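You operate a simulated robot arm through the tools that you are given. There is no shell and no other tool. Be economical: measure what you need, move in short steps, check, and stop when the job is done.

You are at the controls of a simulated two-armed robot. One attempt, no reset.

Task
Lift the black pedal, push the wheel home, pin it, spin it and press the pedal down again.
Fine: in that order; push the orange pin home; spin a quarter turn or more.

It is judged by the outcome, as a careful person would: the job done as asked, and still so three seconds after it is handed in. It fails if anything else is knocked over, pushed out of place, dropped, spilled or broken.

Robot
Two 7-joint arms with fingered hands on one trunk, on a base that drives. Base frame: it is fixed to the floor where the robot stands at the start and does not move with it; the origin is under the middle of the robot, x ahead of it, y to its left, z up. Lengths are in cm, angles in degrees, forces in N, time in s.
The left shoulder is at the start at [6, 12.6, 93], the right one opposite. With the tool pointing down near the work surface each hand reaches from about 10 to 60 cm from the robot's upright axis, wherever it stands, measured 20 degrees to its own side. Places, roughly: black pedal [60, -10, 50]; black wheel (20x20x6 cm) [130, 710, 90]; blue pin [0, 225, 50]; blue thumb screw [90, -60, 60]; blue wheel [0, 675, 75]; green pin [50, 250, 50]; grey hub [50, -30, 60]; grey wheel [25, 675, 75]; orange wheel [50, 675, 75]; wheel on the axle [60, -30, 60]; yellow pin [-75, 200, 50]. Payload 2.5 kg a hand.
Tool frame (each hand has its own): the origin (TCP) lies between the finger pads and is the grasp point; the fingertips stand 3 cm ahead of it; z points along the fingers, y is the line along which they close. Largest opening 10.4 cm; the body of the gripper starts 3.5 cm behind the TCP. The gripper is a hand of 5 fingers: y runs from the thumb to the fingers, the wrist lies at [-1.5, -10.4, -17.8] in the tool frame, and closing takes about 1.5 s.
Orientation is that of the tool frame in the base frame, as a unit quaternion [x, y, z, w]. With the fingers straight down and the wrist toward the robot, the tool's x, y and z point along [0, 1, 0], [1, 0, 0] and [0, 0, -1] of the base frame.

Tools
- The arms move only by the tool servo_tool. It takes "left_increments", "right_increments" or both (then of equal length, played together; a hand with none holds still); each is a list that holds one entry, the list of rows, each a list of 6 numbers: the shift along the base's x, y, z in m, then the turn, a rotation vector about the base's x, y, z in degrees. In form: [[[tx, ty, tz, rx, ry, rz], ...]]. A call has 1 to 8 rows; each row is the pose to reach, as a shift and turn from the pose commanded when the call began. "left_claw" and "right_claw" are, for a hand that has rows, the finger opening in m, from 0 to 0.104, set as the call begins (left out, the last holds). Each row takes 0.2 s and may step no farther than 5 cm and 8.6 degrees from the row before; otherwise, or with a gripper value out of range, the whole call is refused. Where a pose cannot be reached the arm comes as near as it can. A force on the tool above 80 N (or 10 N above the force at the start of the call, whichever is more), or a blocked arm, ends the call early, and 0.2 s more pass. Each finger travels about 15.3 cm/s and halts on what it meets, pressing with about 24 N; the grip force reading is that of the motor and also rises with nothing between the fingers. The clock runs only during rows and for 0.2 s after the last one: add rows that repeat a pose to give the fingers time. The reply holds the time, the measured pose of the TCP, the force on the tool along the base axes, the opening and the grip force, in the units named above and with some noise, with the torque about the TCP (base axes, N m) and any sound that the robot's microphone picked up.
- Cameras (640 x 400 px; columns grow to the right, rows downward): "scene" is now at [12.1, -2.11, 113.02]; the picture's right is [-0.26, -0.97, 0.00], its down [-0.63, 0.17, -0.76] and it looks along [0.73, -0.20, -0.65] (base axes); focal length 255 px, centre (320, 200). "left" rides on the left gripper at [-8, -7.8, -14.1] in its tool frame; the picture's right is [-0.78, -0.30, 0.56], its down [0.53, -0.78, 0.33] and it looks along [0.33, 0.56, 0.76] (tool axes); focal length 247 px, centre (320, 200). "right" rides on the right gripper at [8, -7.8, -14.1] in its tool frame; the picture's right is [-0.78, 0.30, -0.56], its down [-0.53, -0.78, 0.33] and it looks along [-0.33, 0.56, 0.76] (tool axes); focal length 247 px, centre (320, 200). There is no depth. A picture from a camera that has moved, and an enlarged one, comes with that camera's place and axes in the base frame and with its lens.
- snapshot(camera): a new picture of that camera. The clock stands still meanwhile.
- slide_trunk(by): slides the trunk up (or, below 0, down) by that many cm; the arms and the scene camera ride with it, the base frame stays. It gives what a move gives, with no picture.
- drive_base(legs): drives the robot by 1 to 6 legs, each [ahead, left, turn to the left] in cm, cm and degrees, along the robot's own axes; the way and the turn of a leg run together, so that a leg with both is an arc; at most 150 cm and 180 degrees a leg. The arms and the cameras ride along, it lands a little off, and it stops where it bumps. It gives what a move gives.
- finger_targets(index, middle, ring, little, thumb_bend, thumb_turn, hand): sets how far each is bent, from 0 (flat) to 1 (curled in); at 0.3 the hand is open as for a grip, at 0.7 the pads meet at the TCP. One left out holds its place. A second passes; each finger stops where it meets its share of the squeeze, and holds until it gets a number again. A gripper value or a shape takes the hand back. It gives what a move gives, with no picture; readings hold the bend of each and the force on index, middle, ring, little, thumb and palm. thumb_turn goes from beside the hand (0) to across from the fingers (1), as for a grip.
- grasp_type(shape, hand): the hand has 5 fingers and takes this shape, open, in about a second: jaw (thumb against the fingers, like two jaws); tri (thumb and two fingers); tip (a fingertip pinch); poke (one finger out to press); point (the index stretched); flat (the hand flat); cup (the hand cupped); fist (a fist). The gripper value then closes the fingers along that shape, each until it touches; the sizes above hold for jaw. It gives what a move gives, with no picture.
- head_to(pan, tilt): turns the head with the scene camera to pan (to the left, within 86 degrees either way) and tilt (down, from -29 to 69), counted from straight ahead of the robot. It gives what a move gives.
- inspect(camera, box): a new picture of the part [left, top, right, bottom] of that camera's present view, enlarged. The clock stands still meanwhile.
- hand_in(): hands the job in; it is judged then, once.

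Go step by step. Nothing tells you exact positions but the pictures and the camera data: compare them with the known pose of the tool, close in by small moves and look again before you grip or let go. The budget is 120 turns and 92 pictures, counting those below and the enlarged ones. Unless the task says otherwise, let go and move clear before handing in.

The tools are called after ">>>" as name(argument=value, ...) on one line, values as JSON. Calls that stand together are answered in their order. servo_tool: Moves the arms, as the interface text tells. Its arguments: {"type":"object","properties":{"left_increments":{"type":"array"},"left_claw":{"type":"number"},"right_increments":{"type":"array"},"right_claw":{"type":"number"}},"required":[]} The other tools are called the same way: slide_trunk (by) slides the trunk up or down; grasp_type (shape, hand) gives the hand a shape; finger_targets (index, middle, ring, little, thumb_bend, thumb_turn, hand) moves the fingers one by one; drive_base (legs) drives the base; head_to (pan, tilt) turns the head that bears the scene camera; snapshot (camera) takes a picture; inspect (camera, box) takes an enlarged picture of a part of a camera's view; hand_in () hands the job in.

At the start:

```text
t: 0.0
left_tcp_pos: [44.3, 0.97, 92.2]
left_ee_rot: [0.708, 0.707, -0.001, 0.001]
left_ft_force: [0.8, 0.5, 0.7]
left_wrist_torque: [-0.02, -0.01, 0.0]
left_grip_width: 10.36
left_grasp_force: 0.0
left_shape: jaw
left_bend: [0.3, 0.3, 0.3, 0.3, 0.3, 0.98]
left_finger forces: [0.0, 0.0, 0.0, 0.2, 0.0, 0.0]
right_tcp_pos: [39.92, -31.18, 87.77]
right_ee_rot: [0.707, 0.707, 0.001, -0.001]
right_ft_force: [0.2, 0.6, -0.1]
right_wrist_torque: [-0.05, 0.04, 0.01]
right_grip_width: 10.36
right_grasp_force: 0.0
right_shape: jaw
right_bend: [0.3, 0.3, 0.3, 0.3, 0.3, 0.98]
right_finger forces: [0.0, 0.0, 0.0, 0.1, 0.0, 0.0]
trunk travel left (down, up): [-32.5, 61.5]
robot x, y, heading: [-0.03, 0.01, 0.2]
head pan, tilt: [-15.0, 40.6]
```

scene: 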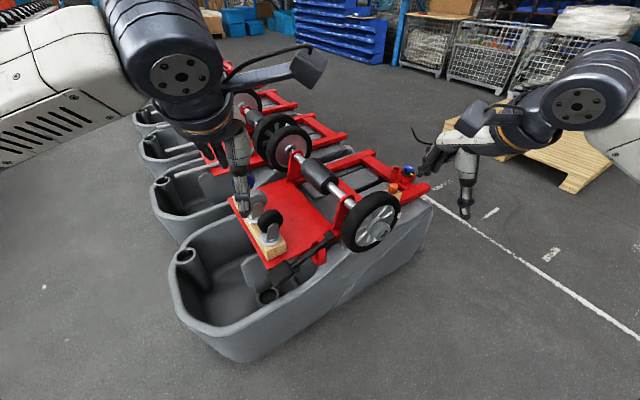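
right: 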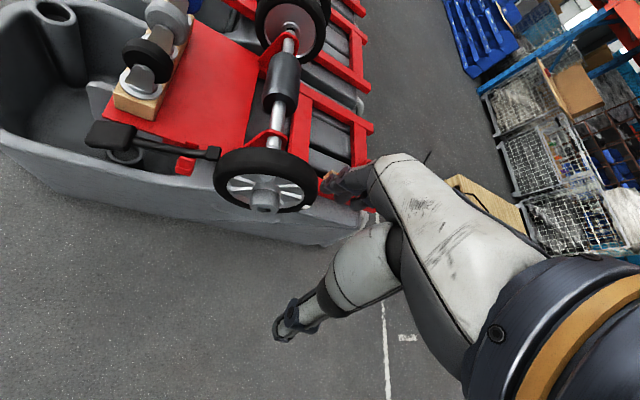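
left: 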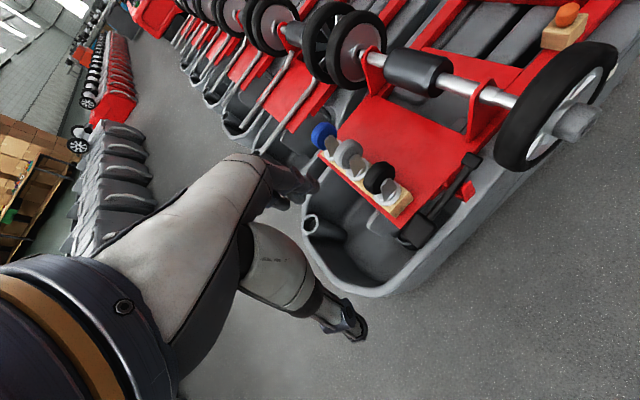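

I see a red cart with an axle, a wheel on its near right end, a black pedal, knobs on a wood block and an orange thing on the far frame. I'll take enlarged views before moving.

>>> inspect(camera="scene", box=[220, 130, 460, 310])

>>> inspect(camera="left", box=[300, 0, 640, 300])

>>> inspect(camera="right", box=[60, 0, 400, 240])

```text
2.22 times, centred on (340, 220) of scene
camera zoom: at [12.1, -2.11, 113.02], right [-0.26, -0.97, 0.0], down [-0.63, 0.17, -0.76], along [0.73, -0.2, -0.65], focal length 566 px, centre (276, 156)
```

zoom: 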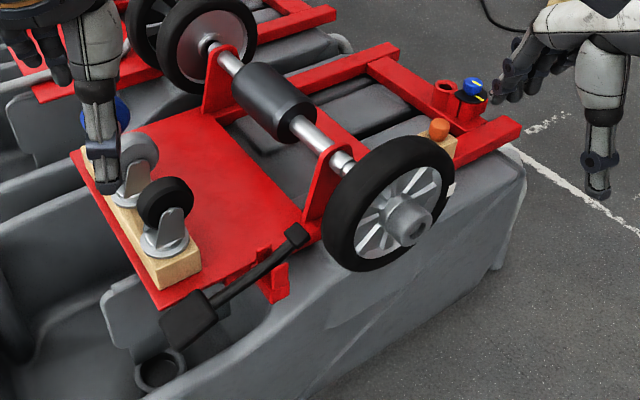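

```text
1.33 times, centred on (470, 150) of left
camera zoom: at [36.47, -6.85, 106.43], right [-0.3, -0.78, -0.55], down [-0.78, 0.54, -0.33], along [0.56, 0.33, -0.76], focal length 329 px, centre (120, 267)
```

zoom: 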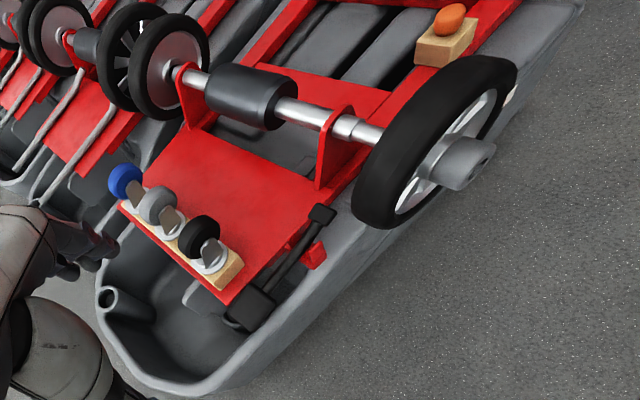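

```text
1.67 times, centred on (230, 120) of right
camera zoom: at [32.27, -23.27, 101.77], right [0.3, -0.78, 0.56], down [-0.78, -0.53, -0.33], along [0.56, -0.33, -0.76], focal length 412 px, centre (470, 333)
```

zoom: 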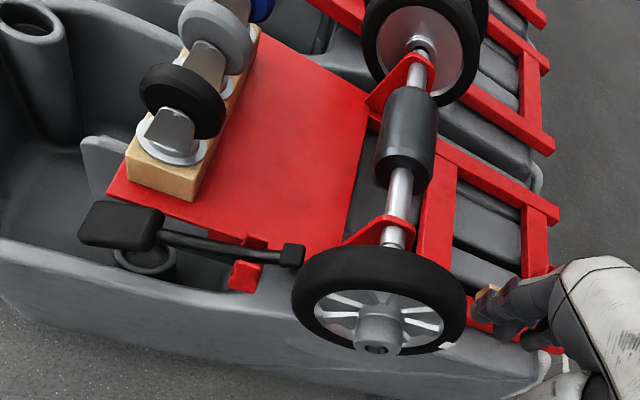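

The axle points roughly away from me, about 18° left of x, with the hub end near [56,-32,59]. The orange pin is near [77.5,-48,55] and the pedal pad near [56,-2,47.5], so I'll square up to the axle and stand in front of the hub.

>>> drive_base(legs=[[0, 0, 18.5], [0, -50, 0], [8, 0, 0]])

>>> head_to(pan=0, tilt=55)

>>> snapshot(camera="scene")

>>> snapshot(camera="left")

>>> snapshot(camera="right")

```text
t: 4.7
left_tcp_pos: [65.12, -29.59, 92.35]
left_ee_rot: [0.583, 0.813, -0.001, 0.001]
left_ft_force: [-0.3, -1.0, -0.5]
left_wrist_torque: [0.02, -0.03, -0.03]
left_grip_width: 10.35
left_grasp_force: 0.1
left_shape: jaw
left_bend: [0.3, 0.3, 0.3, 0.3, 0.3, 0.98]
left_finger forces: [0.0, 0.0, 0.0, 0.0, 0.1, 0.0]
right_tcp_pos: [71.43, -61.51, 87.76]
right_ee_rot: [0.583, 0.813, 0.0, 0.0]
right_ft_force: [1.1, -0.3, 0.2]
right_wrist_torque: [0.02, 0.05, 0.0]
right_grip_width: 10.38
right_grasp_force: 0.1
right_shape: jaw
right_bend: [0.3, 0.3, 0.3, 0.3, 0.3, 0.98]
right_finger forces: [0.0, 0.1, 0.0, 0.0, 0.1, 0.1]
trunk travel left (down, up): [-32.5, 61.5]
robot x, y, heading: [23.58, -44.76, 18.7]
head pan, tilt: [-15.0, 40.6]
```

```text
t: 5.4
left_tcp_pos: [65.21, -29.61, 92.29]
left_ee_rot: [0.583, 0.812, -0.001, 0.002]
left_ft_force: [-0.2, 0.5, -0.1]
left_wrist_torque: [0.03, 0.03, 0.01]
left_grip_width: 10.37
left_grasp_force: 0.1
left_shape: jaw
left_bend: [0.3, 0.3, 0.3, 0.3, 0.3, 0.98]
left_finger forces: [0.0, 0.0, 0.0, 0.0, 0.0, 0.1]
right_tcp_pos: [71.5, -61.59, 87.64]
right_ee_rot: [0.582, 0.813, 0.001, 0.0]
right_ft_force: [0.0, 0.3, 0.2]
right_wrist_torque: [-0.01, 0.02, -0.02]
right_grip_width: 10.35
right_grasp_force: 0.0
right_shape: jaw
right_bend: [0.3, 0.3, 0.3, 0.3, 0.3, 0.98]
right_finger forces: [0.0, 0.0, 0.0, 0.1, 0.0, 0.1]
trunk travel left (down, up): [-32.5, 61.5]
robot x, y, heading: [23.54, -44.8, 18.7]
head pan, tilt: [0.0, 55.0]
```

```text
85 pictures are left
camera scene: at [34.18, -41.17, 111.05], right [0.32, -0.95, 0.0], down [-0.78, -0.26, -0.57], along [0.54, 0.18, -0.82], focal length 255 px, centre (320, 200)
```

scene: 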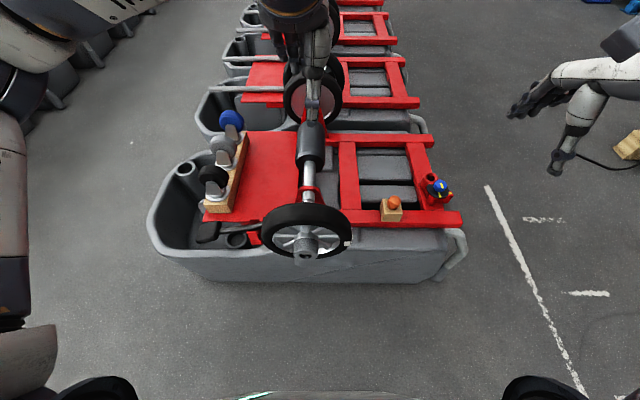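

```text
84 pictures are left
camera left: at [60.4, -39.62, 106.43], right [-0.03, -0.83, -0.55], down [-0.91, 0.26, -0.33], along [0.42, 0.49, -0.76], focal length 247 px, centre (320, 200)
```

left: 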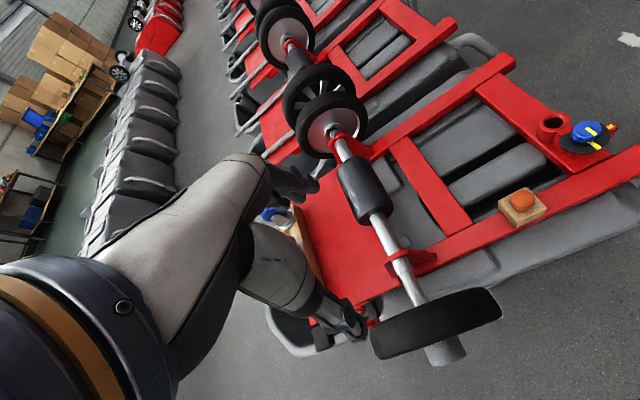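

```text
83 pictures are left
camera right: at [61.65, -56.56, 101.78], right [0.53, -0.64, 0.56], down [-0.56, -0.76, -0.33], along [0.63, -0.14, -0.76], focal length 247 px, centre (320, 200)
```

right: 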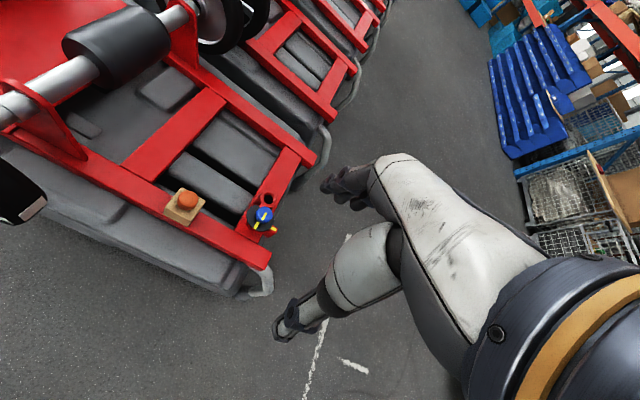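

I'm now square with the axle and the cart is well in view. Next I look closer at the hub, the pedal and the orange pin.

>>> inspect(camera="scene", box=[250, 180, 370, 270])

>>> inspect(camera="scene", box=[170, 170, 290, 260])

>>> inspect(camera="scene", box=[360, 160, 480, 250])

>>> inspect(camera="left", box=[340, 220, 520, 380])

```text
4.44 times, centred on (310, 225) of scene
camera zoom: at [34.18, -41.17, 111.05], right [0.32, -0.95, 0.0], down [-0.78, -0.26, -0.57], along [0.54, 0.18, -0.82], focal length 1133 px, centre (364, 89)
```

zoom: 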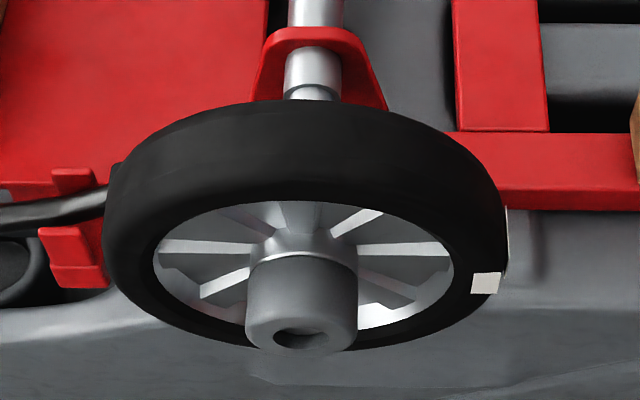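

```text
4.44 times, centred on (230, 215) of scene
camera zoom: at [34.18, -41.17, 111.05], right [0.32, -0.95, 0.0], down [-0.78, -0.26, -0.57], along [0.54, 0.18, -0.82], focal length 1133 px, centre (720, 133)
```

zoom: 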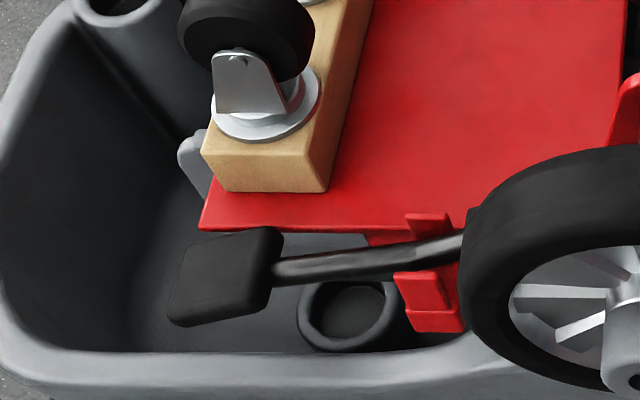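

```text
4.44 times, centred on (420, 205) of scene
camera zoom: at [34.18, -41.17, 111.05], right [0.32, -0.95, 0.0], down [-0.78, -0.26, -0.57], along [0.54, 0.18, -0.82], focal length 1133 px, centre (-124, 178)
```

zoom: 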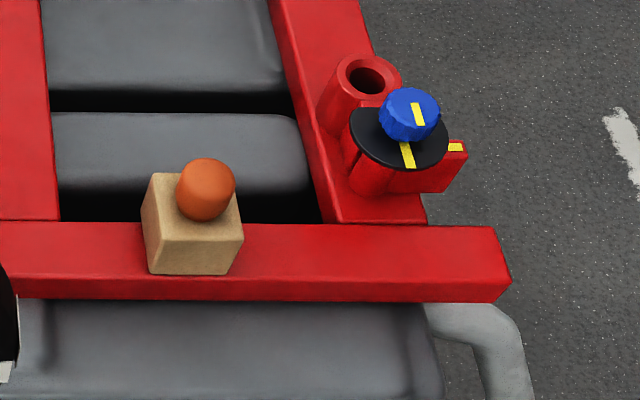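

```text
2.50 times, centred on (430, 300) of left
camera zoom: at [60.4, -39.62, 106.43], right [-0.03, -0.83, -0.55], down [-0.91, 0.26, -0.33], along [0.42, 0.49, -0.76], focal length 617 px, centre (45, -50)
```

zoom: 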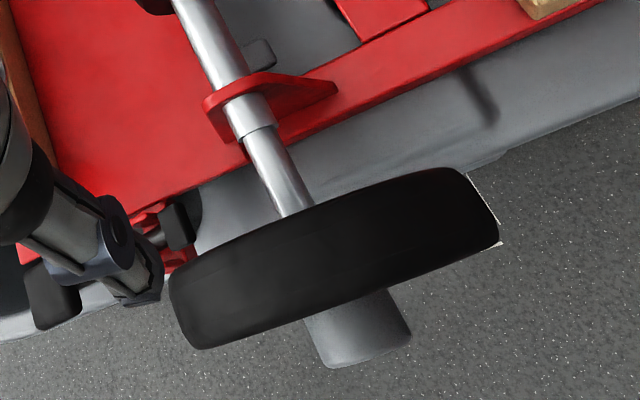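

The brake block stands behind the wheel's rim, so lifting the pedal should clear the way for the wheel. I'll shape the left hand into a single pressing finger and bring it over the pedal side for a closer look.

>>> grasp_type(hand="left", shape="poke")

>>> servo_tool(left_increments=[[[-0.04, 0.028, 0, 0, 0, 0], [-0.08, 0.056, 0, 0, 0, 0], [-0.12, 0.085, 0, 0, 0, 0], [-0.15, 0.12, 0, 0, 0, 0], [-0.18, 0.155, 0, 0, 0, 0], [-0.2, 0.2, 0, 0, 0, 0], [-0.2, 0.245, -0.01, 0, 0, 0], [-0.2, 0.26, -0.055, 0, 0, 0]]])

>>> servo_tool(left_increments=[[[0, 0, -0.04, 0, 0, 0], [0, 0, -0.08, 0, 0, 0], [0, 0, -0.12, 0, 0, 0], [0, 0, -0.16, 0, 0, 0]]])

>>> snapshot(camera="left")

>>> snapshot(camera="scene")

```text
t: 6.3
left_tcp_pos: [65.25, -29.61, 92.36]
left_ee_rot: [0.582, 0.813, -0.001, 0.001]
left_ft_force: [-0.1, -0.4, 0.7]
left_wrist_torque: [0.01, 0.01, -0.02]
left_grip_width: 0.01
left_grasp_force: 0.0
left_shape: poke
left_bend: [0.7, 0.7, 0.99, 0.99, 1.0, 1.0]
left_finger forces: [0.0, 0.0, 0.0, 0.0, 0.0, 0.1]
right_tcp_pos: [71.47, -61.65, 87.68]
right_ee_rot: [0.583, 0.813, 0.0, 0.0]
right_ft_force: [1.0, 0.3, 1.6]
right_wrist_torque: [-0.04, 0.03, 0.05]
right_grip_width: 10.38
right_grasp_force: 0.0
right_shape: jaw
right_bend: [0.3, 0.3, 0.3, 0.3, 0.3, 0.98]
right_finger forces: [0.1, 0.0, 0.1, 0.0, 0.1, 0.1]
trunk travel left (down, up): [-32.5, 61.5]
robot x, y, heading: [23.55, -44.71, 18.8]
head pan, tilt: [0.0, 55.0]
```

```text
t: 8.1
left_tcp_pos: [44.95, -3.59, 86.9]
left_ee_rot: [0.583, 0.812, -0.001, 0.002]
left_ft_force: [-0.4, 0.1, 0.4]
left_wrist_torque: [0.02, 0.03, -0.01]
left_grip_width: 0.0
left_grasp_force: 0.0
left_shape: poke
left_bend: [0.7, 0.7, 0.99, 0.99, 1.0, 1.0]
left_finger forces: [0.0, 0.0, 0.0, 0.0, 0.0, 0.0]
right_tcp_pos: [71.48, -61.49, 87.71]
right_ee_rot: [0.582, 0.813, -0.001, 0.0]
right_ft_force: [-0.4, -0.1, 0.2]
right_wrist_torque: [0.02, -0.04, -0.02]
right_grip_width: 10.37
right_grasp_force: 0.1
right_shape: jaw
right_bend: [0.3, 0.3, 0.3, 0.3, 0.3, 0.98]
right_finger forces: [0.0, 0.0, 0.0, 0.0, 0.0, 0.1]
trunk travel left (down, up): [-32.5, 61.5]
robot x, y, heading: [23.47, -45.22, 18.7]
head pan, tilt: [0.0, 55.0]
```

```text
t: 9.1
left_tcp_pos: [44.99, -3.59, 71.03]
left_ee_rot: [0.583, 0.812, -0.002, 0.0]
left_ft_force: [0.6, 0.7, 0.6]
left_wrist_torque: [-0.01, 0.01, -0.03]
left_grip_width: 0.01
left_grasp_force: 0.1
left_shape: poke
left_bend: [0.7, 0.7, 0.99, 0.99, 1.0, 1.0]
left_finger forces: [0.1, 0.0, 0.0, 0.0, 0.0, 0.1]
right_tcp_pos: [71.44, -61.72, 87.69]
right_ee_rot: [0.583, 0.813, 0.0, 0.0]
right_ft_force: [0.5, 0.6, -0.3]
right_wrist_torque: [-0.03, -0.03, 0.0]
right_grip_width: 10.39
right_grasp_force: 0.0
right_shape: jaw
right_bend: [0.3, 0.3, 0.3, 0.3, 0.3, 0.98]
right_finger forces: [0.1, 0.1, 0.0, 0.0, 0.0, 0.0]
trunk travel left (down, up): [-32.5, 61.5]
robot x, y, heading: [23.69, -45.07, 18.8]
head pan, tilt: [0.0, 55.0]
```

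```text
78 pictures are left
camera left: at [40.2, -13.52, 85.1], right [-0.03, -0.83, -0.55], down [-0.91, 0.26, -0.33], along [0.42, 0.49, -0.76], focal length 247 px, centre (320, 200)
```

left: 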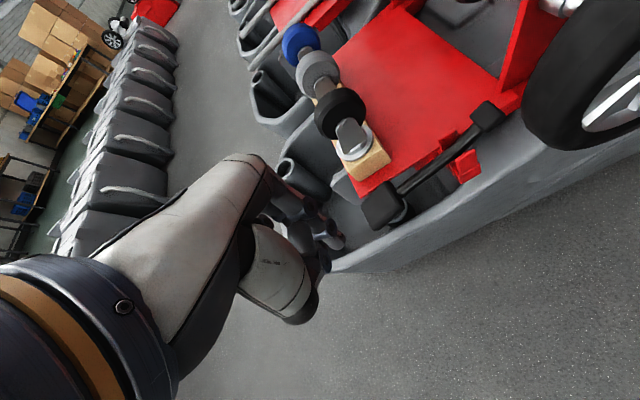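

```text
77 pictures are left
camera scene: at [34.17, -41.17, 111.05], right [0.32, -0.95, 0.0], down [-0.78, -0.26, -0.57], along [0.54, 0.18, -0.82], focal length 255 px, centre (320, 200)
```

scene: 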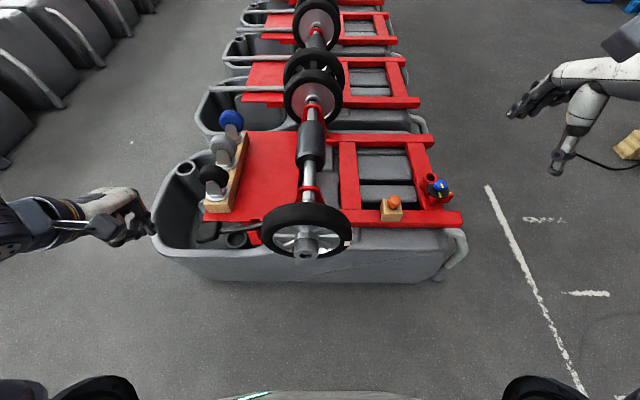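

The left hand is now to the left of the pedal at z 71. I zoom in on the pedal from this camera and on the hand itself.

>>> inspect(camera="left", box=[240, 90, 540, 290])

>>> inspect(camera="scene", box=[60, 150, 300, 300])

```text
2.00 times, centred on (390, 190) of left
camera zoom: at [40.2, -13.52, 85.1], right [-0.03, -0.83, -0.55], down [-0.91, 0.26, -0.33], along [0.42, 0.49, -0.76], focal length 494 px, centre (180, 220)
```

zoom: 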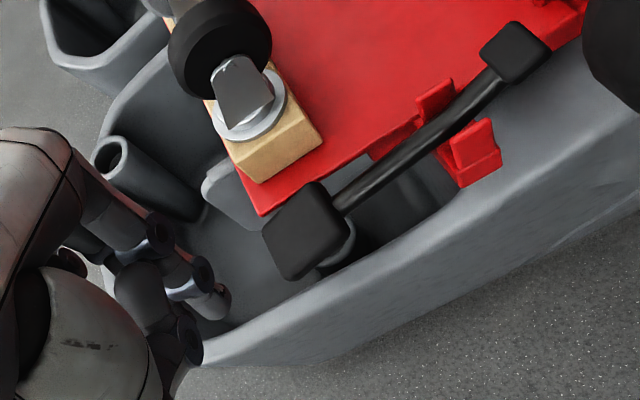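

```text
2.67 times, centred on (180, 225) of scene
camera zoom: at [34.17, -41.17, 111.05], right [0.32, -0.95, 0.0], down [-0.78, -0.26, -0.57], along [0.54, 0.18, -0.82], focal length 680 px, centre (693, 133)
```

zoom: 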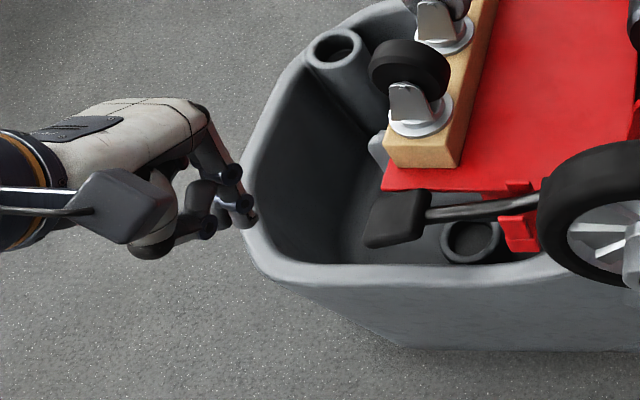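

Pad centre is about [54.4,-3.2,51], its near edge overhanging the tub rim, which is near z 42. I'll tilt the left finger 30° forward and lower it in front of the pad.

>>> servo_tool(left_increments=[[[0.005, -0.005, -0.04, 2.4, -7.1, 0], [0.01, -0.01, -0.08, 4.8, -14.2, 0], [0.015, -0.015, -0.12, 7.2, -21.3, 0], [0.0165, -0.0175, -0.16, 9.6, -28.4, 0], [0.0165, -0.0175, -0.2, 9.6, -28.4, 0], [0.0165, -0.0175, -0.22, 9.6, -28.4, 0]]])

>>> inspect(camera="scene", box=[130, 160, 290, 270])

>>> snapshot(camera="left")

```text
t: 10.5
left_tcp_pos: [46.7, -5.18, 48.82]
left_ee_rot: [0.563, 0.785, 0.21, 0.152]
left_ft_force: [-0.5, -0.5, -0.3]
left_wrist_torque: [0.01, -0.02, 0.01]
left_grip_width: 0.01
left_grasp_force: 0.0
left_shape: poke
left_bend: [0.7, 0.7, 0.99, 0.99, 1.0, 1.0]
left_finger forces: [0.0, 0.0, 0.1, 0.1, 0.0, 0.1]
right_tcp_pos: [71.4, -61.58, 87.74]
right_ee_rot: [0.584, 0.812, -0.001, 0.0]
right_ft_force: [-0.5, 0.4, 0.1]
right_wrist_torque: [-0.02, 0.0, 0.01]
right_grip_width: 10.37
right_grasp_force: 0.0
right_shape: jaw
right_bend: [0.3, 0.3, 0.3, 0.3, 0.3, 0.98]
right_finger forces: [0.0, 0.0, 0.0, 0.0, 0.1, 0.0]
trunk travel left (down, up): [-32.5, 61.5]
robot x, y, heading: [23.61, -45.02, 18.8]
head pan, tilt: [0.0, 55.0]
```

```text
3.64 times, centred on (210, 215) of scene
camera zoom: at [34.18, -41.17, 111.04], right [0.32, -0.95, 0.0], down [-0.78, -0.26, -0.57], along [0.54, 0.18, -0.82], focal length 927 px, centre (720, 146)
```

zoom: 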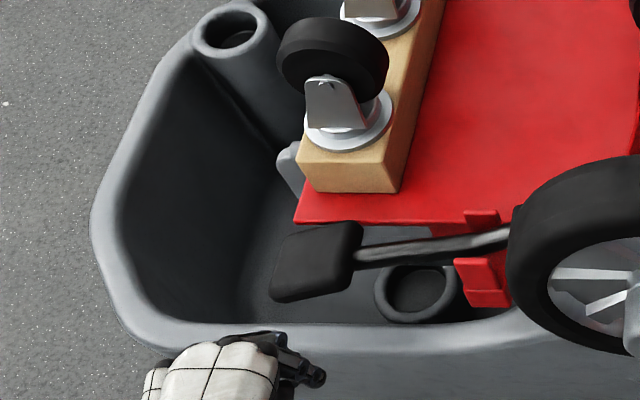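

```text
73 pictures are left
camera left: at [36.17, -17.23, 57.12], right [0.27, -0.73, -0.63], down [-0.65, 0.34, -0.68], along [0.71, 0.59, -0.38], focal length 247 px, centre (320, 200)
```

left: 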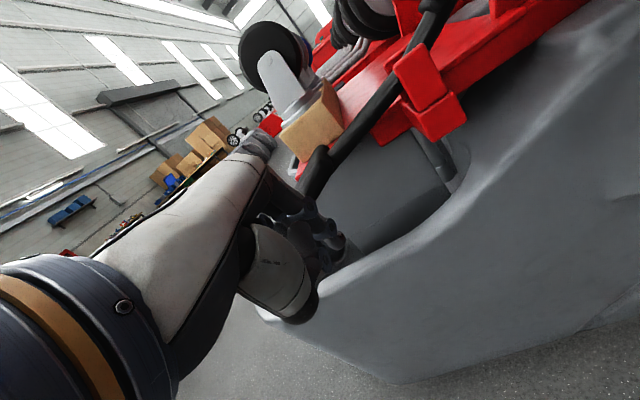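

The fingertip is in front of the pad and just over the rim. I advance it under the pad in two steps.

>>> servo_tool(left_increments=[[[0.02, 0.007, 0, 0, 0, 0], [0.04, 0.013, 0, 0, 0, 0], [0.055, 0.018, 0, 0, 0, 0], [0.066, 0.022, 0, 0, 0, 0]]])

>>> inspect(camera="scene", box=[130, 160, 290, 270])

>>> inspect(camera="left", box=[220, 100, 500, 300])

```text
t: 11.5
left_tcp_pos: [52.08, -3.72, 49.1]
left_ee_rot: [0.565, 0.783, 0.212, 0.151]
left_ft_force: [-43.8, -14.9, 44.3]
left_wrist_torque: [0.53, -0.46, 0.15]
left_grip_width: 0.02
left_grasp_force: 0.1
left_shape: poke
left_bend: [0.7, 0.7, 0.99, 0.99, 1.0, 1.0]
left_finger forces: [11.3, 48.7, 0.0, 0.1, 0.0, 0.0]
right_tcp_pos: [71.17, -61.62, 88.02]
right_ee_rot: [0.581, 0.814, 0.002, 0.001]
right_ft_force: [-0.5, -0.2, -0.3]
right_wrist_torque: [0.0, 0.02, 0.02]
right_grip_width: 10.36
right_grasp_force: 0.0
right_shape: jaw
right_bend: [0.3, 0.3, 0.3, 0.3, 0.3, 0.98]
right_finger forces: [0.0, 0.0, 0.0, 0.0, 0.0, 0.0]
trunk travel left (down, up): [-32.5, 61.5]
robot x, y, heading: [23.2, -45.03, 18.9]
head pan, tilt: [0.0, 55.0]
stopped in row 4 (left hand): the force on the tool passed its limit at 94 N (the readings are from after the stop); the commanded pose is now the measured one
```

```text
3.64 times, centred on (210, 215) of scene
camera zoom: at [33.7, -41.47, 111.15], right [0.33, -0.95, 0.0], down [-0.77, -0.26, -0.58], along [0.55, 0.19, -0.82], focal length 927 px, centre (720, 146)
```

zoom: 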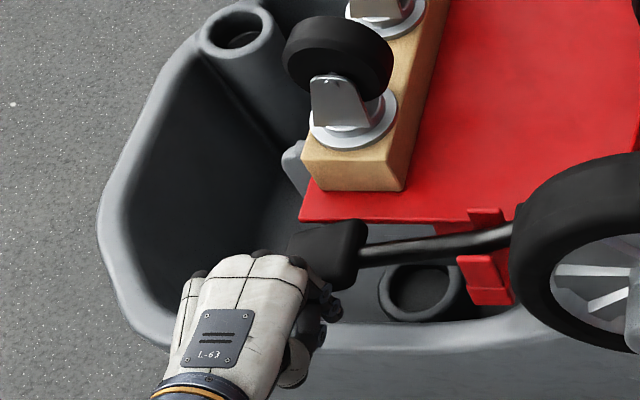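

```text
2.00 times, centred on (360, 200) of left
camera zoom: at [41.57, -15.59, 57.42], right [0.27, -0.73, -0.63], down [-0.65, 0.35, -0.68], along [0.71, 0.59, -0.38], focal length 494 px, centre (240, 200)
```

zoom: 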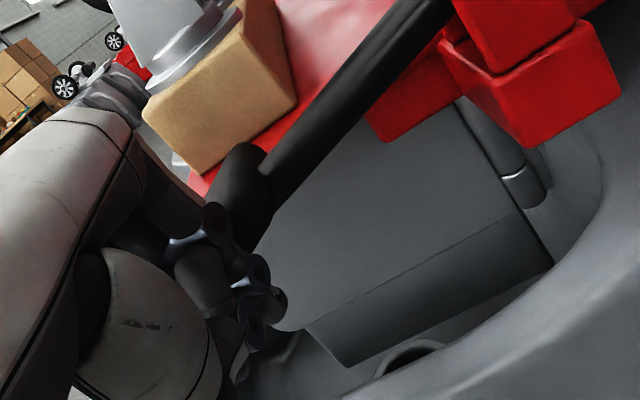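

Something stopped the fingertip at a=49.6, z=46.5, most likely the pad's near edge, so the pad is lower than I judged. I back off and move right for a side look.

>>> servo_tool(left_increments=[[[-0.02, -0.007, 0, 0, 0, 0], [-0.05, -0.017, 0.0, 0, 0, 0], [-0.085, -0.029, 0.01, 0, 0, 0], [-0.09, -0.06, 0.03, 0, 0, 0], [-0.075, -0.105, 0.04, 0, 0, 0], [-0.065, -0.14, 0.04, 0, 0, 0]]])

>>> snapshot(camera="left")

>>> inspect(camera="scene", box=[130, 160, 290, 270])

```text
t: 12.9
left_tcp_pos: [46.03, -17.71, 52.82]
left_ee_rot: [0.565, 0.784, 0.209, 0.151]
left_ft_force: [-0.4, 0.8, -0.3]
left_wrist_torque: [0.02, -0.05, -0.01]
left_grip_width: 0.0
left_grasp_force: 0.1
left_shape: poke
left_bend: [0.7, 0.7, 0.99, 0.99, 1.0, 1.0]
left_finger forces: [0.1, 0.0, 0.0, 0.0, 0.0, 0.0]
right_tcp_pos: [71.34, -61.58, 87.7]
right_ee_rot: [0.582, 0.813, 0.0, 0.0]
right_ft_force: [0.6, -0.1, 0.0]
right_wrist_torque: [-0.02, -0.05, -0.02]
right_grip_width: 10.38
right_grasp_force: 0.1
right_shape: jaw
right_bend: [0.3, 0.3, 0.3, 0.3, 0.3, 0.98]
right_finger forces: [0.1, 0.0, 0.1, 0.0, 0.0, 0.1]
trunk travel left (down, up): [-32.5, 61.5]
robot x, y, heading: [23.28, -44.91, 18.8]
head pan, tilt: [0.0, 55.0]
```

```text
70 pictures are left
camera left: at [35.51, -29.5, 61.19], right [0.26, -0.73, -0.63], down [-0.65, 0.35, -0.68], along [0.71, 0.59, -0.38], focal length 247 px, centre (320, 200)
```

left: 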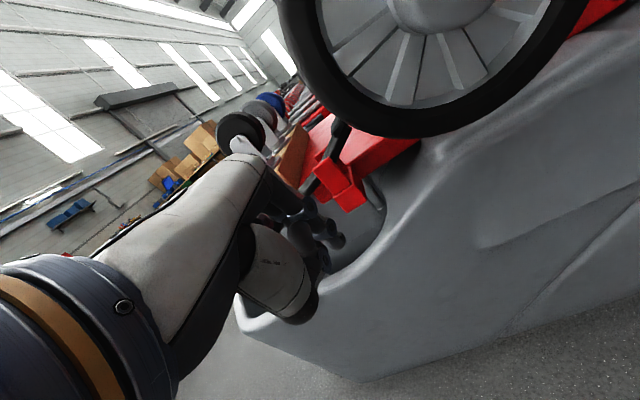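

```text
3.64 times, centred on (210, 215) of scene
camera zoom: at [34.08, -41.18, 111.04], right [0.32, -0.95, 0.0], down [-0.78, -0.26, -0.57], along [0.54, 0.19, -0.82], focal length 927 px, centre (720, 146)
```

zoom: 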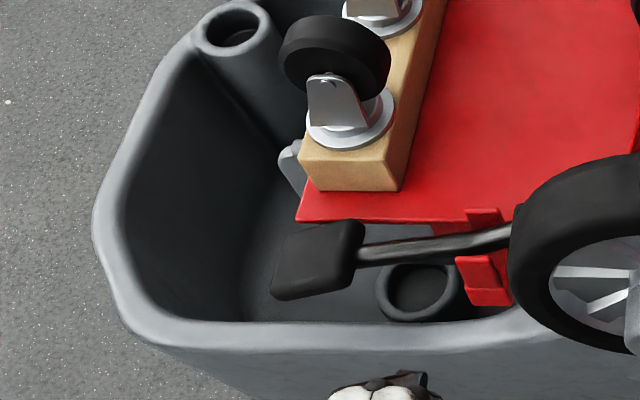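

Working it through, the rim sits near z 40 and the pad's underside near 46.5, so my fingertip was too high by about a finger's thickness. I go back lower and advance again.

>>> servo_tool(left_increments=[[[-0.005, 0.04, -0.01, 0, 0, 0], [0.0, 0.08, -0.03, 0, 0, 0], [0.011, 0.109, -0.06, 0, 0, 0], [0.011, 0.109, -0.072, 0, 0, 0]]])

>>> servo_tool(left_increments=[[[0.02, 0.007, 0, 0, 0, 0], [0.038, 0.013, 0, 0, 0, 0], [0.05, 0.017, 0, 0, 0, 0], [0.063, 0.021, 0, 0, 0, 0], [0.076, 0.026, 0, 0, 0, 0]]])

>>> inspect(camera="left", box=[220, 100, 500, 300])

>>> inspect(camera="scene", box=[130, 160, 290, 270])

```text
t: 13.9
left_tcp_pos: [47.05, -6.6, 45.57]
left_ee_rot: [0.566, 0.783, 0.209, 0.152]
left_ft_force: [-1.4, -0.6, -0.7]
left_wrist_torque: [0.0, 0.01, -0.04]
left_grip_width: 0.0
left_grasp_force: 0.1
left_shape: poke
left_bend: [0.7, 0.7, 0.99, 0.99, 1.0, 1.0]
left_finger forces: [0.1, 0.0, 0.1, 0.1, 0.1, 0.1]
right_tcp_pos: [71.38, -61.51, 87.68]
right_ee_rot: [0.581, 0.814, 0.0, 0.0]
right_ft_force: [0.7, 0.4, 0.7]
right_wrist_torque: [0.0, 0.0, 0.02]
right_grip_width: 10.4
right_grasp_force: 0.1
right_shape: jaw
right_bend: [0.3, 0.3, 0.3, 0.3, 0.3, 0.98]
right_finger forces: [0.1, 0.0, 0.1, 0.1, 0.0, 0.0]
trunk travel left (down, up): [-32.5, 61.5]
robot x, y, heading: [23.8, -44.99, 19.1]
head pan, tilt: [0.0, 55.0]
```

```text
t: 14.9
left_tcp_pos: [51.65, -5.35, 44.32]
left_ee_rot: [0.57, 0.786, 0.192, 0.141]
left_ft_force: [-20.0, -8.1, 0.0]
left_wrist_torque: [0.31, -0.85, 0.27]
left_grip_width: 0.0
left_grasp_force: 0.1
left_shape: poke
left_bend: [0.7, 0.7, 0.99, 0.99, 1.0, 1.0]
left_finger forces: [0.1, 15.7, 4.7, 0.0, 0.1, 0.1]
right_tcp_pos: [71.14, -61.35, 87.79]
right_ee_rot: [0.58, 0.814, 0.0, 0.001]
right_ft_force: [-0.4, 0.7, -0.1]
right_wrist_torque: [-0.02, 0.01, 0.01]
right_grip_width: 10.36
right_grasp_force: 0.1
right_shape: jaw
right_bend: [0.3, 0.3, 0.3, 0.3, 0.3, 0.98]
right_finger forces: [0.0, 0.0, 0.0, 0.0, 0.0, 0.0]
trunk travel left (down, up): [-32.5, 61.5]
robot x, y, heading: [23.69, -44.97, 19.3]
head pan, tilt: [0.0, 55.0]
stopped in row 5 (left hand): the force on the tool passed its limit at 90 N (the readings are from after the stop); the commanded pose is now the measured one
```

```text
2.00 times, centred on (360, 200) of left
camera zoom: at [41.36, -17.05, 53.17], right [0.24, -0.74, -0.63], down [-0.67, 0.34, -0.66], along [0.7, 0.58, -0.42], focal length 494 px, centre (240, 200)
```

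zoom: 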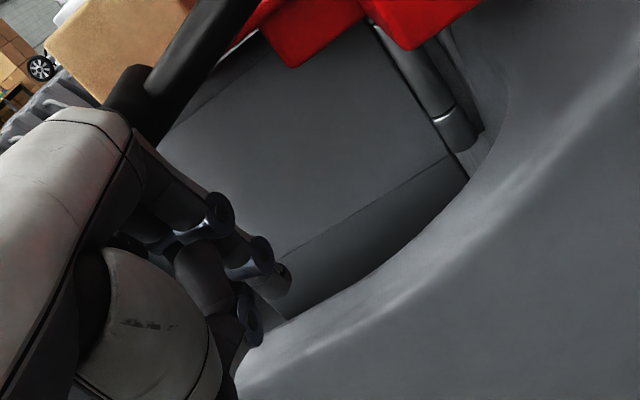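

```text
3.64 times, centred on (210, 215) of scene
camera zoom: at [33.87, -41.21, 111.02], right [0.33, -0.95, 0.0], down [-0.77, -0.27, -0.57], along [0.54, 0.19, -0.82], focal length 927 px, centre (720, 146)
```

zoom: 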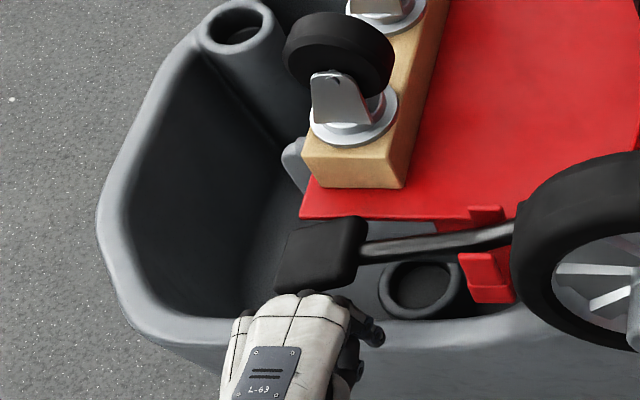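

The fingers are now touching the rim, so the gap under the pad is too thin here. The lever arm between pad and bracket has far more room beneath it, so I'll lift there, around [57,-9,50].

>>> servo_tool(left_increments=[[[-0.015, -0.005, 0.005, 0, 0, 0], [-0.045, -0.015, 0.015, 0, 0, 0], [-0.06, -0.022, 0.03, 0.5, -1.4, 0], [-0.05, -0.05, 0.038, 1, -2.8, 0], [-0.042, -0.072, 0.038, 1, -2.8, 0]]])

>>> servo_tool(left_increments=[[[0.03, 0.01, 0, 0, 0, 0], [0.055, 0.018, 0, 0, 0, 0], [0.075, 0.025, 0, 0, 0, 0], [0.09, 0.03, 0, 0, 0, 0], [0.1, 0.033, 0, 0, 0, 0]]])

>>> inspect(camera="left", box=[220, 100, 500, 300])

>>> inspect(camera="scene", box=[130, 160, 290, 270])

```text
t: 16.1
left_tcp_pos: [47.79, -12.32, 48.45]
left_ee_rot: [0.564, 0.78, 0.219, 0.158]
left_ft_force: [0.9, 0.0, 0.6]
left_wrist_torque: [0.01, 0.0, -0.01]
left_grip_width: 0.0
left_grasp_force: 0.0
left_shape: poke
left_bend: [0.7, 0.7, 0.99, 0.99, 1.0, 1.0]
left_finger forces: [0.0, 0.0, 0.0, 0.0, 0.0, 0.0]
right_tcp_pos: [71.33, -61.42, 87.68]
right_ee_rot: [0.58, 0.814, 0.0, 0.0]
right_ft_force: [0.6, 0.2, -0.1]
right_wrist_torque: [0.0, 0.0, 0.03]
right_grip_width: 10.37
right_grasp_force: 0.2
right_shape: jaw
right_bend: [0.3, 0.3, 0.3, 0.3, 0.3, 0.98]
right_finger forces: [0.1, 0.1, 0.0, 0.1, 0.0, 0.1]
trunk travel left (down, up): [-32.5, 61.5]
robot x, y, heading: [23.46, -44.97, 19.1]
head pan, tilt: [0.0, 55.0]
```

```text
t: 17.0
left_tcp_pos: [54.83, -10.06, 48.81]
left_ee_rot: [0.565, 0.78, 0.219, 0.158]
left_ft_force: [-50.9, -18.0, 37.1]
left_wrist_torque: [1.55, -1.23, 1.55]
left_grip_width: 0.0
left_grasp_force: 0.2
left_shape: poke
left_bend: [0.7, 0.7, 0.99, 0.99, 1.0, 1.0]
left_finger forces: [0.1, 27.4, 0.0, 33.4, 0.1, 0.1]
right_tcp_pos: [70.94, -61.45, 87.95]
right_ee_rot: [0.578, 0.816, 0.003, 0.001]
right_ft_force: [-0.3, 0.5, 0.2]
right_wrist_torque: [0.04, 0.03, -0.01]
right_grip_width: 10.34
right_grasp_force: 0.1
right_shape: jaw
right_bend: [0.3, 0.3, 0.3, 0.3, 0.3, 0.98]
right_finger forces: [0.0, 0.0, 0.1, 0.1, 0.1, 0.1]
trunk travel left (down, up): [-32.5, 61.5]
robot x, y, heading: [23.18, -45.18, 19.3]
head pan, tilt: [0.0, 55.0]
stopped in row 4 (left hand): the force on the tool passed its limit at 106 N (the readings are from after the stop); the commanded pose is now the measured one
```

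```text
2.00 times, centred on (360, 200) of left
camera zoom: at [44.19, -21.92, 56.69], right [0.28, -0.73, -0.63], down [-0.63, 0.36, -0.69], along [0.72, 0.59, -0.36], focal length 494 px, centre (240, 200)
```

zoom: 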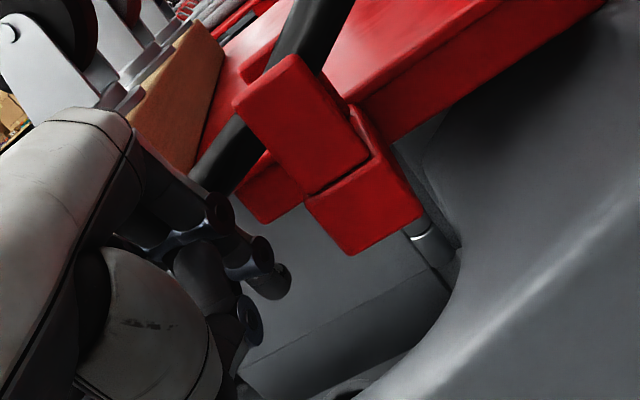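

```text
3.64 times, centred on (210, 215) of scene
camera zoom: at [33.4, -41.47, 111.17], right [0.33, -0.94, 0.0], down [-0.77, -0.27, -0.58], along [0.54, 0.19, -0.82], focal length 927 px, centre (720, 146)
```

zoom: 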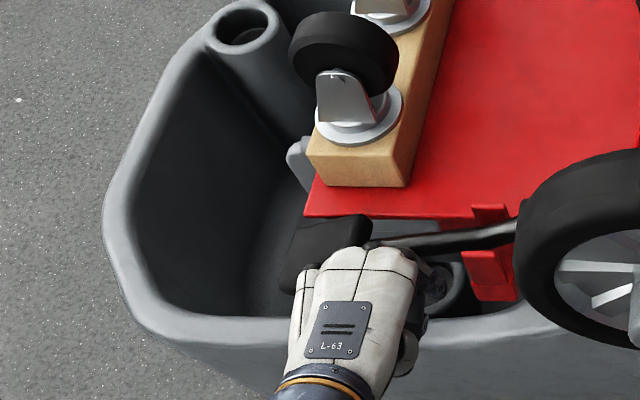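

The curled outer fingers bumped the pad's corner before the index got under the lever. I'll back off, curl the middle finger away, yaw the hand to the left and slip just the index under the arm.

>>> servo_tool(left_increments=[[[-0.025, -0.008, 0, 0, 0, 0], [-0.063, -0.021, 0, 0, 0, 8], [-0.063, -0.021, 0, 0, 0, 16], [-0.063, -0.021, -0.003, 0, 0, 24]]])

>>> finger_targets(hand="left", index=0.65, middle=1.0, ring=1.0, little=1.0)

>>> snapshot(camera="left")

>>> inspect(camera="scene", box=[150, 180, 310, 290])

```text
t: 18.0
left_tcp_pos: [49.48, -5.34, 53.54]
left_ee_rot: [0.468, 0.811, 0.342, 0.08]
left_ft_force: [0.4, -0.3, 0.4]
left_wrist_torque: [-0.03, 0.03, 0.01]
left_grip_width: 0.01
left_grasp_force: 0.0
left_shape: poke
left_bend: [0.7, 0.7, 0.99, 0.99, 1.0, 1.0]
left_finger forces: [0.0, 0.1, 0.0, 0.0, 0.0, 0.0]
right_tcp_pos: [71.25, -61.44, 87.71]
right_ee_rot: [0.58, 0.814, -0.001, 0.001]
right_ft_force: [-0.2, 0.9, 0.3]
right_wrist_torque: [-0.02, 0.02, 0.01]
right_grip_width: 10.37
right_grasp_force: 0.1
right_shape: jaw
right_bend: [0.3, 0.3, 0.3, 0.3, 0.3, 0.98]
right_finger forces: [0.1, 0.0, 0.0, 0.0, 0.0, 0.1]
trunk travel left (down, up): [-32.5, 61.5]
robot x, y, heading: [23.22, -44.77, 19.0]
head pan, tilt: [0.0, 55.0]
stopped in row 4 (left hand): the arm was blocked; the commanded pose is now the measured one
```

```text
t: 19.0
left_tcp_pos: [49.51, -5.43, 53.37]
left_ee_rot: [0.47, 0.81, 0.341, 0.08]
left_ft_force: [-0.1, -0.1, -0.3]
left_wrist_torque: [0.0, 0.0, 0.02]
left_grip_width: 3.48
left_grasp_force: 0.0
left_shape: fingers
left_bend: [0.65, 1.0, 1.0, 1.0, 1.0, 1.0]
left_finger forces: [0.0, 0.0, 0.1, 0.0, 0.1, 0.0]
right_tcp_pos: [71.15, -61.31, 87.76]
right_ee_rot: [0.579, 0.816, 0.0, 0.0]
right_ft_force: [-0.2, 0.1, -1.0]
right_wrist_torque: [-0.03, 0.0, 0.02]
right_grip_width: 10.39
right_grasp_force: 0.1
right_shape: jaw
right_bend: [0.3, 0.3, 0.3, 0.3, 0.3, 0.98]
right_finger forces: [0.0, 0.0, 0.0, 0.1, 0.0, 0.0]
trunk travel left (down, up): [-32.5, 61.5]
robot x, y, heading: [23.55, -44.87, 18.9]
head pan, tilt: [0.0, 55.0]
```

```text
64 pictures are left
camera left: at [42.07, -21.12, 57.64], right [0.47, -0.46, -0.75], down [-0.69, 0.34, -0.64], along [0.55, 0.82, -0.16], focal length 247 px, centre (320, 200)
```

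left: 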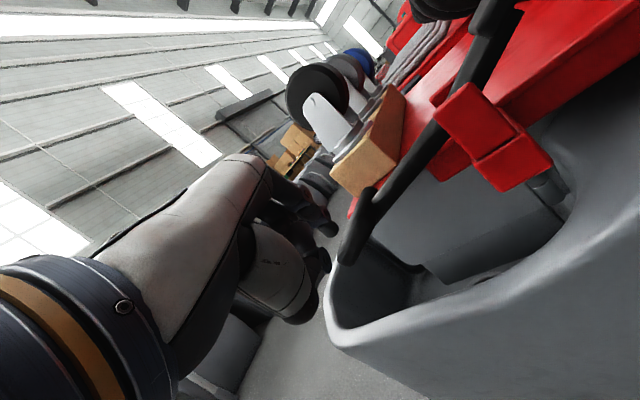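

```text
3.64 times, centred on (230, 235) of scene
camera zoom: at [33.84, -41.19, 111.04], right [0.33, -0.94, 0.0], down [-0.77, -0.27, -0.57], along [0.54, 0.19, -0.82], focal length 927 px, centre (647, 73)
```

zoom: 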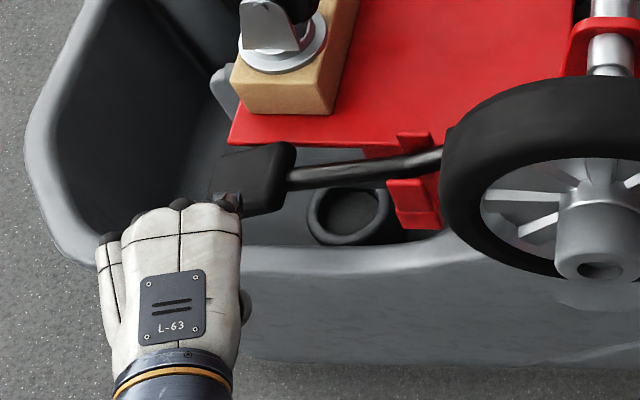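

This side view shows the pad and lever clearly. I zoom in to measure the pad's edges.

>>> inspect(camera="left", box=[300, 150, 480, 290])

```text
2.86 times, centred on (390, 220) of left
camera zoom: at [42.07, -21.12, 57.64], right [0.47, -0.46, -0.75], down [-0.69, 0.34, -0.64], along [0.55, 0.82, -0.16], focal length 706 px, centre (120, 143)
```

zoom: 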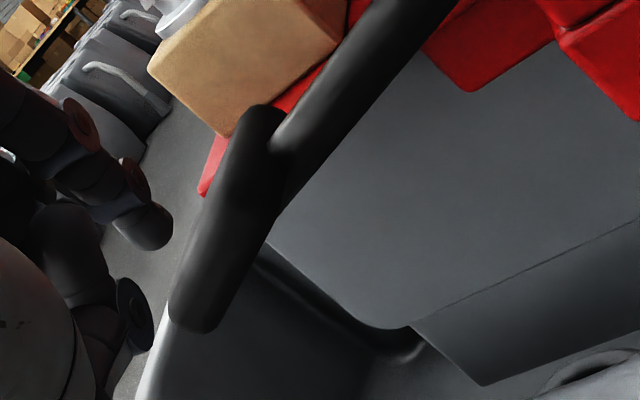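

The pad's near edge runs from about [53.7,-5.8,49.5] to [51.8,-0.7,48.8], underside about z 48. I'll undo the yaw, back off and extend the index more forward so it slides flat under the pad.

>>> servo_tool(left_increments=[[[-0.025, -0.008, 0, 0, 0, -6], [-0.045, -0.015, 0, 0, 0, -12], [-0.06, -0.02, 0, 0, 0, -18], [-0.068, -0.023, -0.0, 0, 0, -22]]])

>>> finger_targets(hand="left", index=0.4)

>>> snapshot(camera="left")

>>> inspect(camera="scene", box=[150, 180, 310, 290])

```text
t: 20.0
left_tcp_pos: [41.73, -8.35, 51.54]
left_ee_rot: [0.621, 0.712, 0.301, 0.13]
left_ft_force: [0.0, -0.9, -0.3]
left_wrist_torque: [-0.02, 0.01, 0.0]
left_grip_width: 3.48
left_grasp_force: 0.0
left_shape: fingers
left_bend: [0.65, 1.0, 1.0, 1.0, 1.0, 1.0]
left_finger forces: [0.0, 0.1, 0.0, 0.0, 0.0, 0.0]
right_tcp_pos: [71.3, -61.33, 87.76]
right_ee_rot: [0.579, 0.815, -0.001, 0.0]
right_ft_force: [-0.9, 0.0, 0.1]
right_wrist_torque: [-0.02, 0.02, 0.04]
right_grip_width: 10.36
right_grasp_force: 0.1
right_shape: jaw
right_bend: [0.3, 0.3, 0.3, 0.3, 0.3, 0.98]
right_finger forces: [0.0, 0.0, 0.1, 0.1, 0.1, 0.1]
trunk travel left (down, up): [-32.5, 61.5]
robot x, y, heading: [23.34, -45.17, 19.3]
head pan, tilt: [0.0, 55.0]
```

```text
t: 21.0
left_tcp_pos: [41.81, -8.36, 51.47]
left_ee_rot: [0.62, 0.712, 0.302, 0.129]
left_ft_force: [0.4, 0.8, -0.9]
left_wrist_torque: [-0.02, -0.01, -0.01]
left_grip_width: 5.31
left_grasp_force: 0.0
left_shape: fingers
left_bend: [0.4, 1.0, 1.0, 1.0, 1.0, 1.0]
left_finger forces: [0.0, 0.0, 0.1, 0.0, 0.0, 0.0]
right_tcp_pos: [71.18, -61.24, 87.82]
right_ee_rot: [0.578, 0.816, 0.001, 0.0]
right_ft_force: [0.7, 0.2, -0.2]
right_wrist_torque: [-0.02, -0.03, 0.01]
right_grip_width: 10.37
right_grasp_force: 0.2
right_shape: jaw
right_bend: [0.3, 0.3, 0.3, 0.3, 0.3, 0.98]
right_finger forces: [0.0, 0.1, 0.1, 0.0, 0.0, 0.1]
trunk travel left (down, up): [-32.5, 61.5]
robot x, y, heading: [23.7, -45.38, 19.4]
head pan, tilt: [0.0, 55.0]
```

```text
61 pictures are left
camera left: at [29.18, -20.1, 56.45], right [0.22, -0.61, -0.76], down [-0.54, 0.57, -0.62], along [0.81, 0.55, -0.21], focal length 247 px, centre (320, 200)
```

left: 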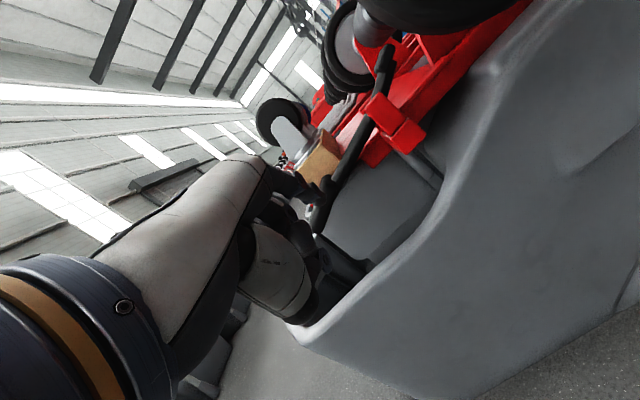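

```text
3.64 times, centred on (230, 235) of scene
camera zoom: at [33.84, -41.19, 111.04], right [0.33, -0.94, 0.0], down [-0.77, -0.27, -0.57], along [0.54, 0.19, -0.82], focal length 927 px, centre (647, 73)
```

zoom: 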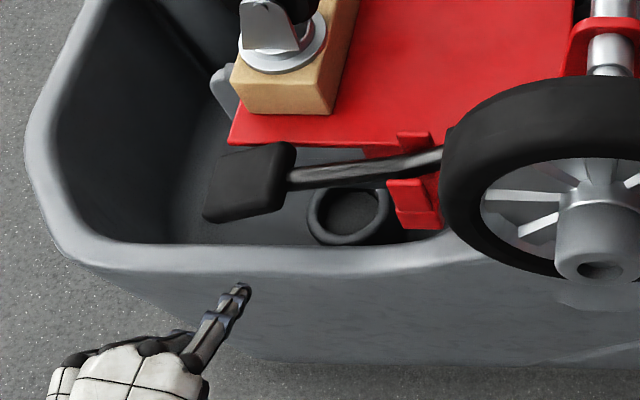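

The index now points nearly level, with its tip near [48,-7.4,51]. I lower it to about z 45.8 between rim and pad, and check before sliding in.

>>> servo_tool(left_increments=[[[0, 0.005, -0.02, 0, 0, 0], [0, 0.01, -0.04, 0, 0, 0], [0.005, 0.012, -0.053, 0, 0, 0]]])

>>> inspect(camera="left", box=[240, 120, 460, 320])

>>> inspect(camera="scene", box=[150, 180, 310, 290])

```text
t: 21.8
left_tcp_pos: [42.26, -7.07, 46.21]
left_ee_rot: [0.62, 0.712, 0.302, 0.13]
left_ft_force: [0.0, 0.2, -0.2]
left_wrist_torque: [0.01, 0.06, 0.02]
left_grip_width: 5.31
left_grasp_force: 0.1
left_shape: fingers
left_bend: [0.4, 1.0, 1.0, 1.0, 1.0, 1.0]
left_finger forces: [0.1, 0.0, 0.0, 0.0, 0.0, 0.0]
right_tcp_pos: [71.24, -61.33, 87.78]
right_ee_rot: [0.579, 0.815, 0.0, 0.0]
right_ft_force: [0.4, -0.7, 0.6]
right_wrist_torque: [0.0, -0.02, 0.03]
right_grip_width: 10.4
right_grasp_force: 0.1
right_shape: jaw
right_bend: [0.3, 0.3, 0.3, 0.3, 0.3, 0.98]
right_finger forces: [0.0, 0.1, 0.0, 0.0, 0.1, 0.0]
trunk travel left (down, up): [-32.5, 61.5]
robot x, y, heading: [23.56, -45.14, 19.2]
head pan, tilt: [0.0, 55.0]
```

```text
2.00 times, centred on (350, 220) of left
camera zoom: at [29.67, -18.8, 51.19], right [0.23, -0.61, -0.76], down [-0.54, 0.57, -0.62], along [0.81, 0.55, -0.21], focal length 494 px, centre (260, 160)
```

zoom: 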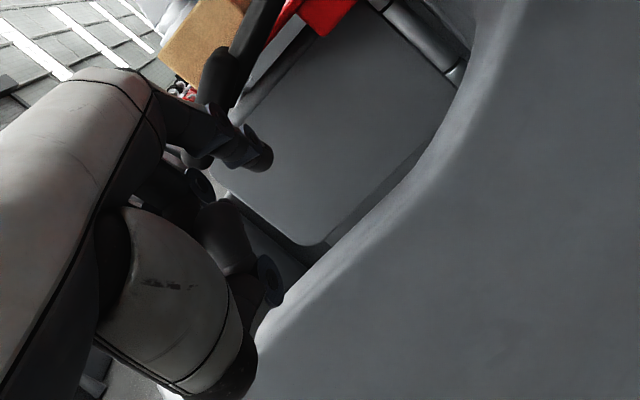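

```text
3.64 times, centred on (230, 235) of scene
camera zoom: at [33.84, -41.19, 111.04], right [0.33, -0.94, 0.0], down [-0.77, -0.27, -0.57], along [0.54, 0.19, -0.82], focal length 927 px, centre (647, 73)
```

zoom: 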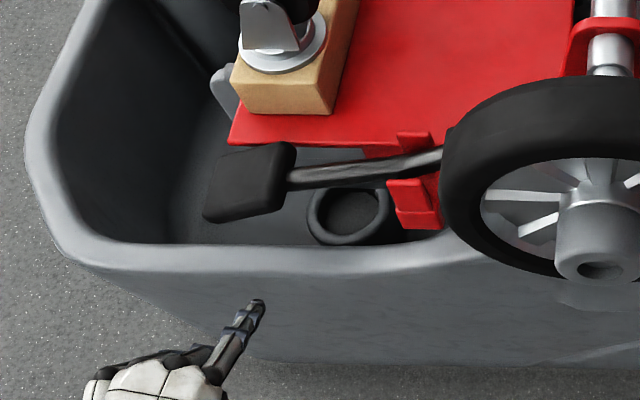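

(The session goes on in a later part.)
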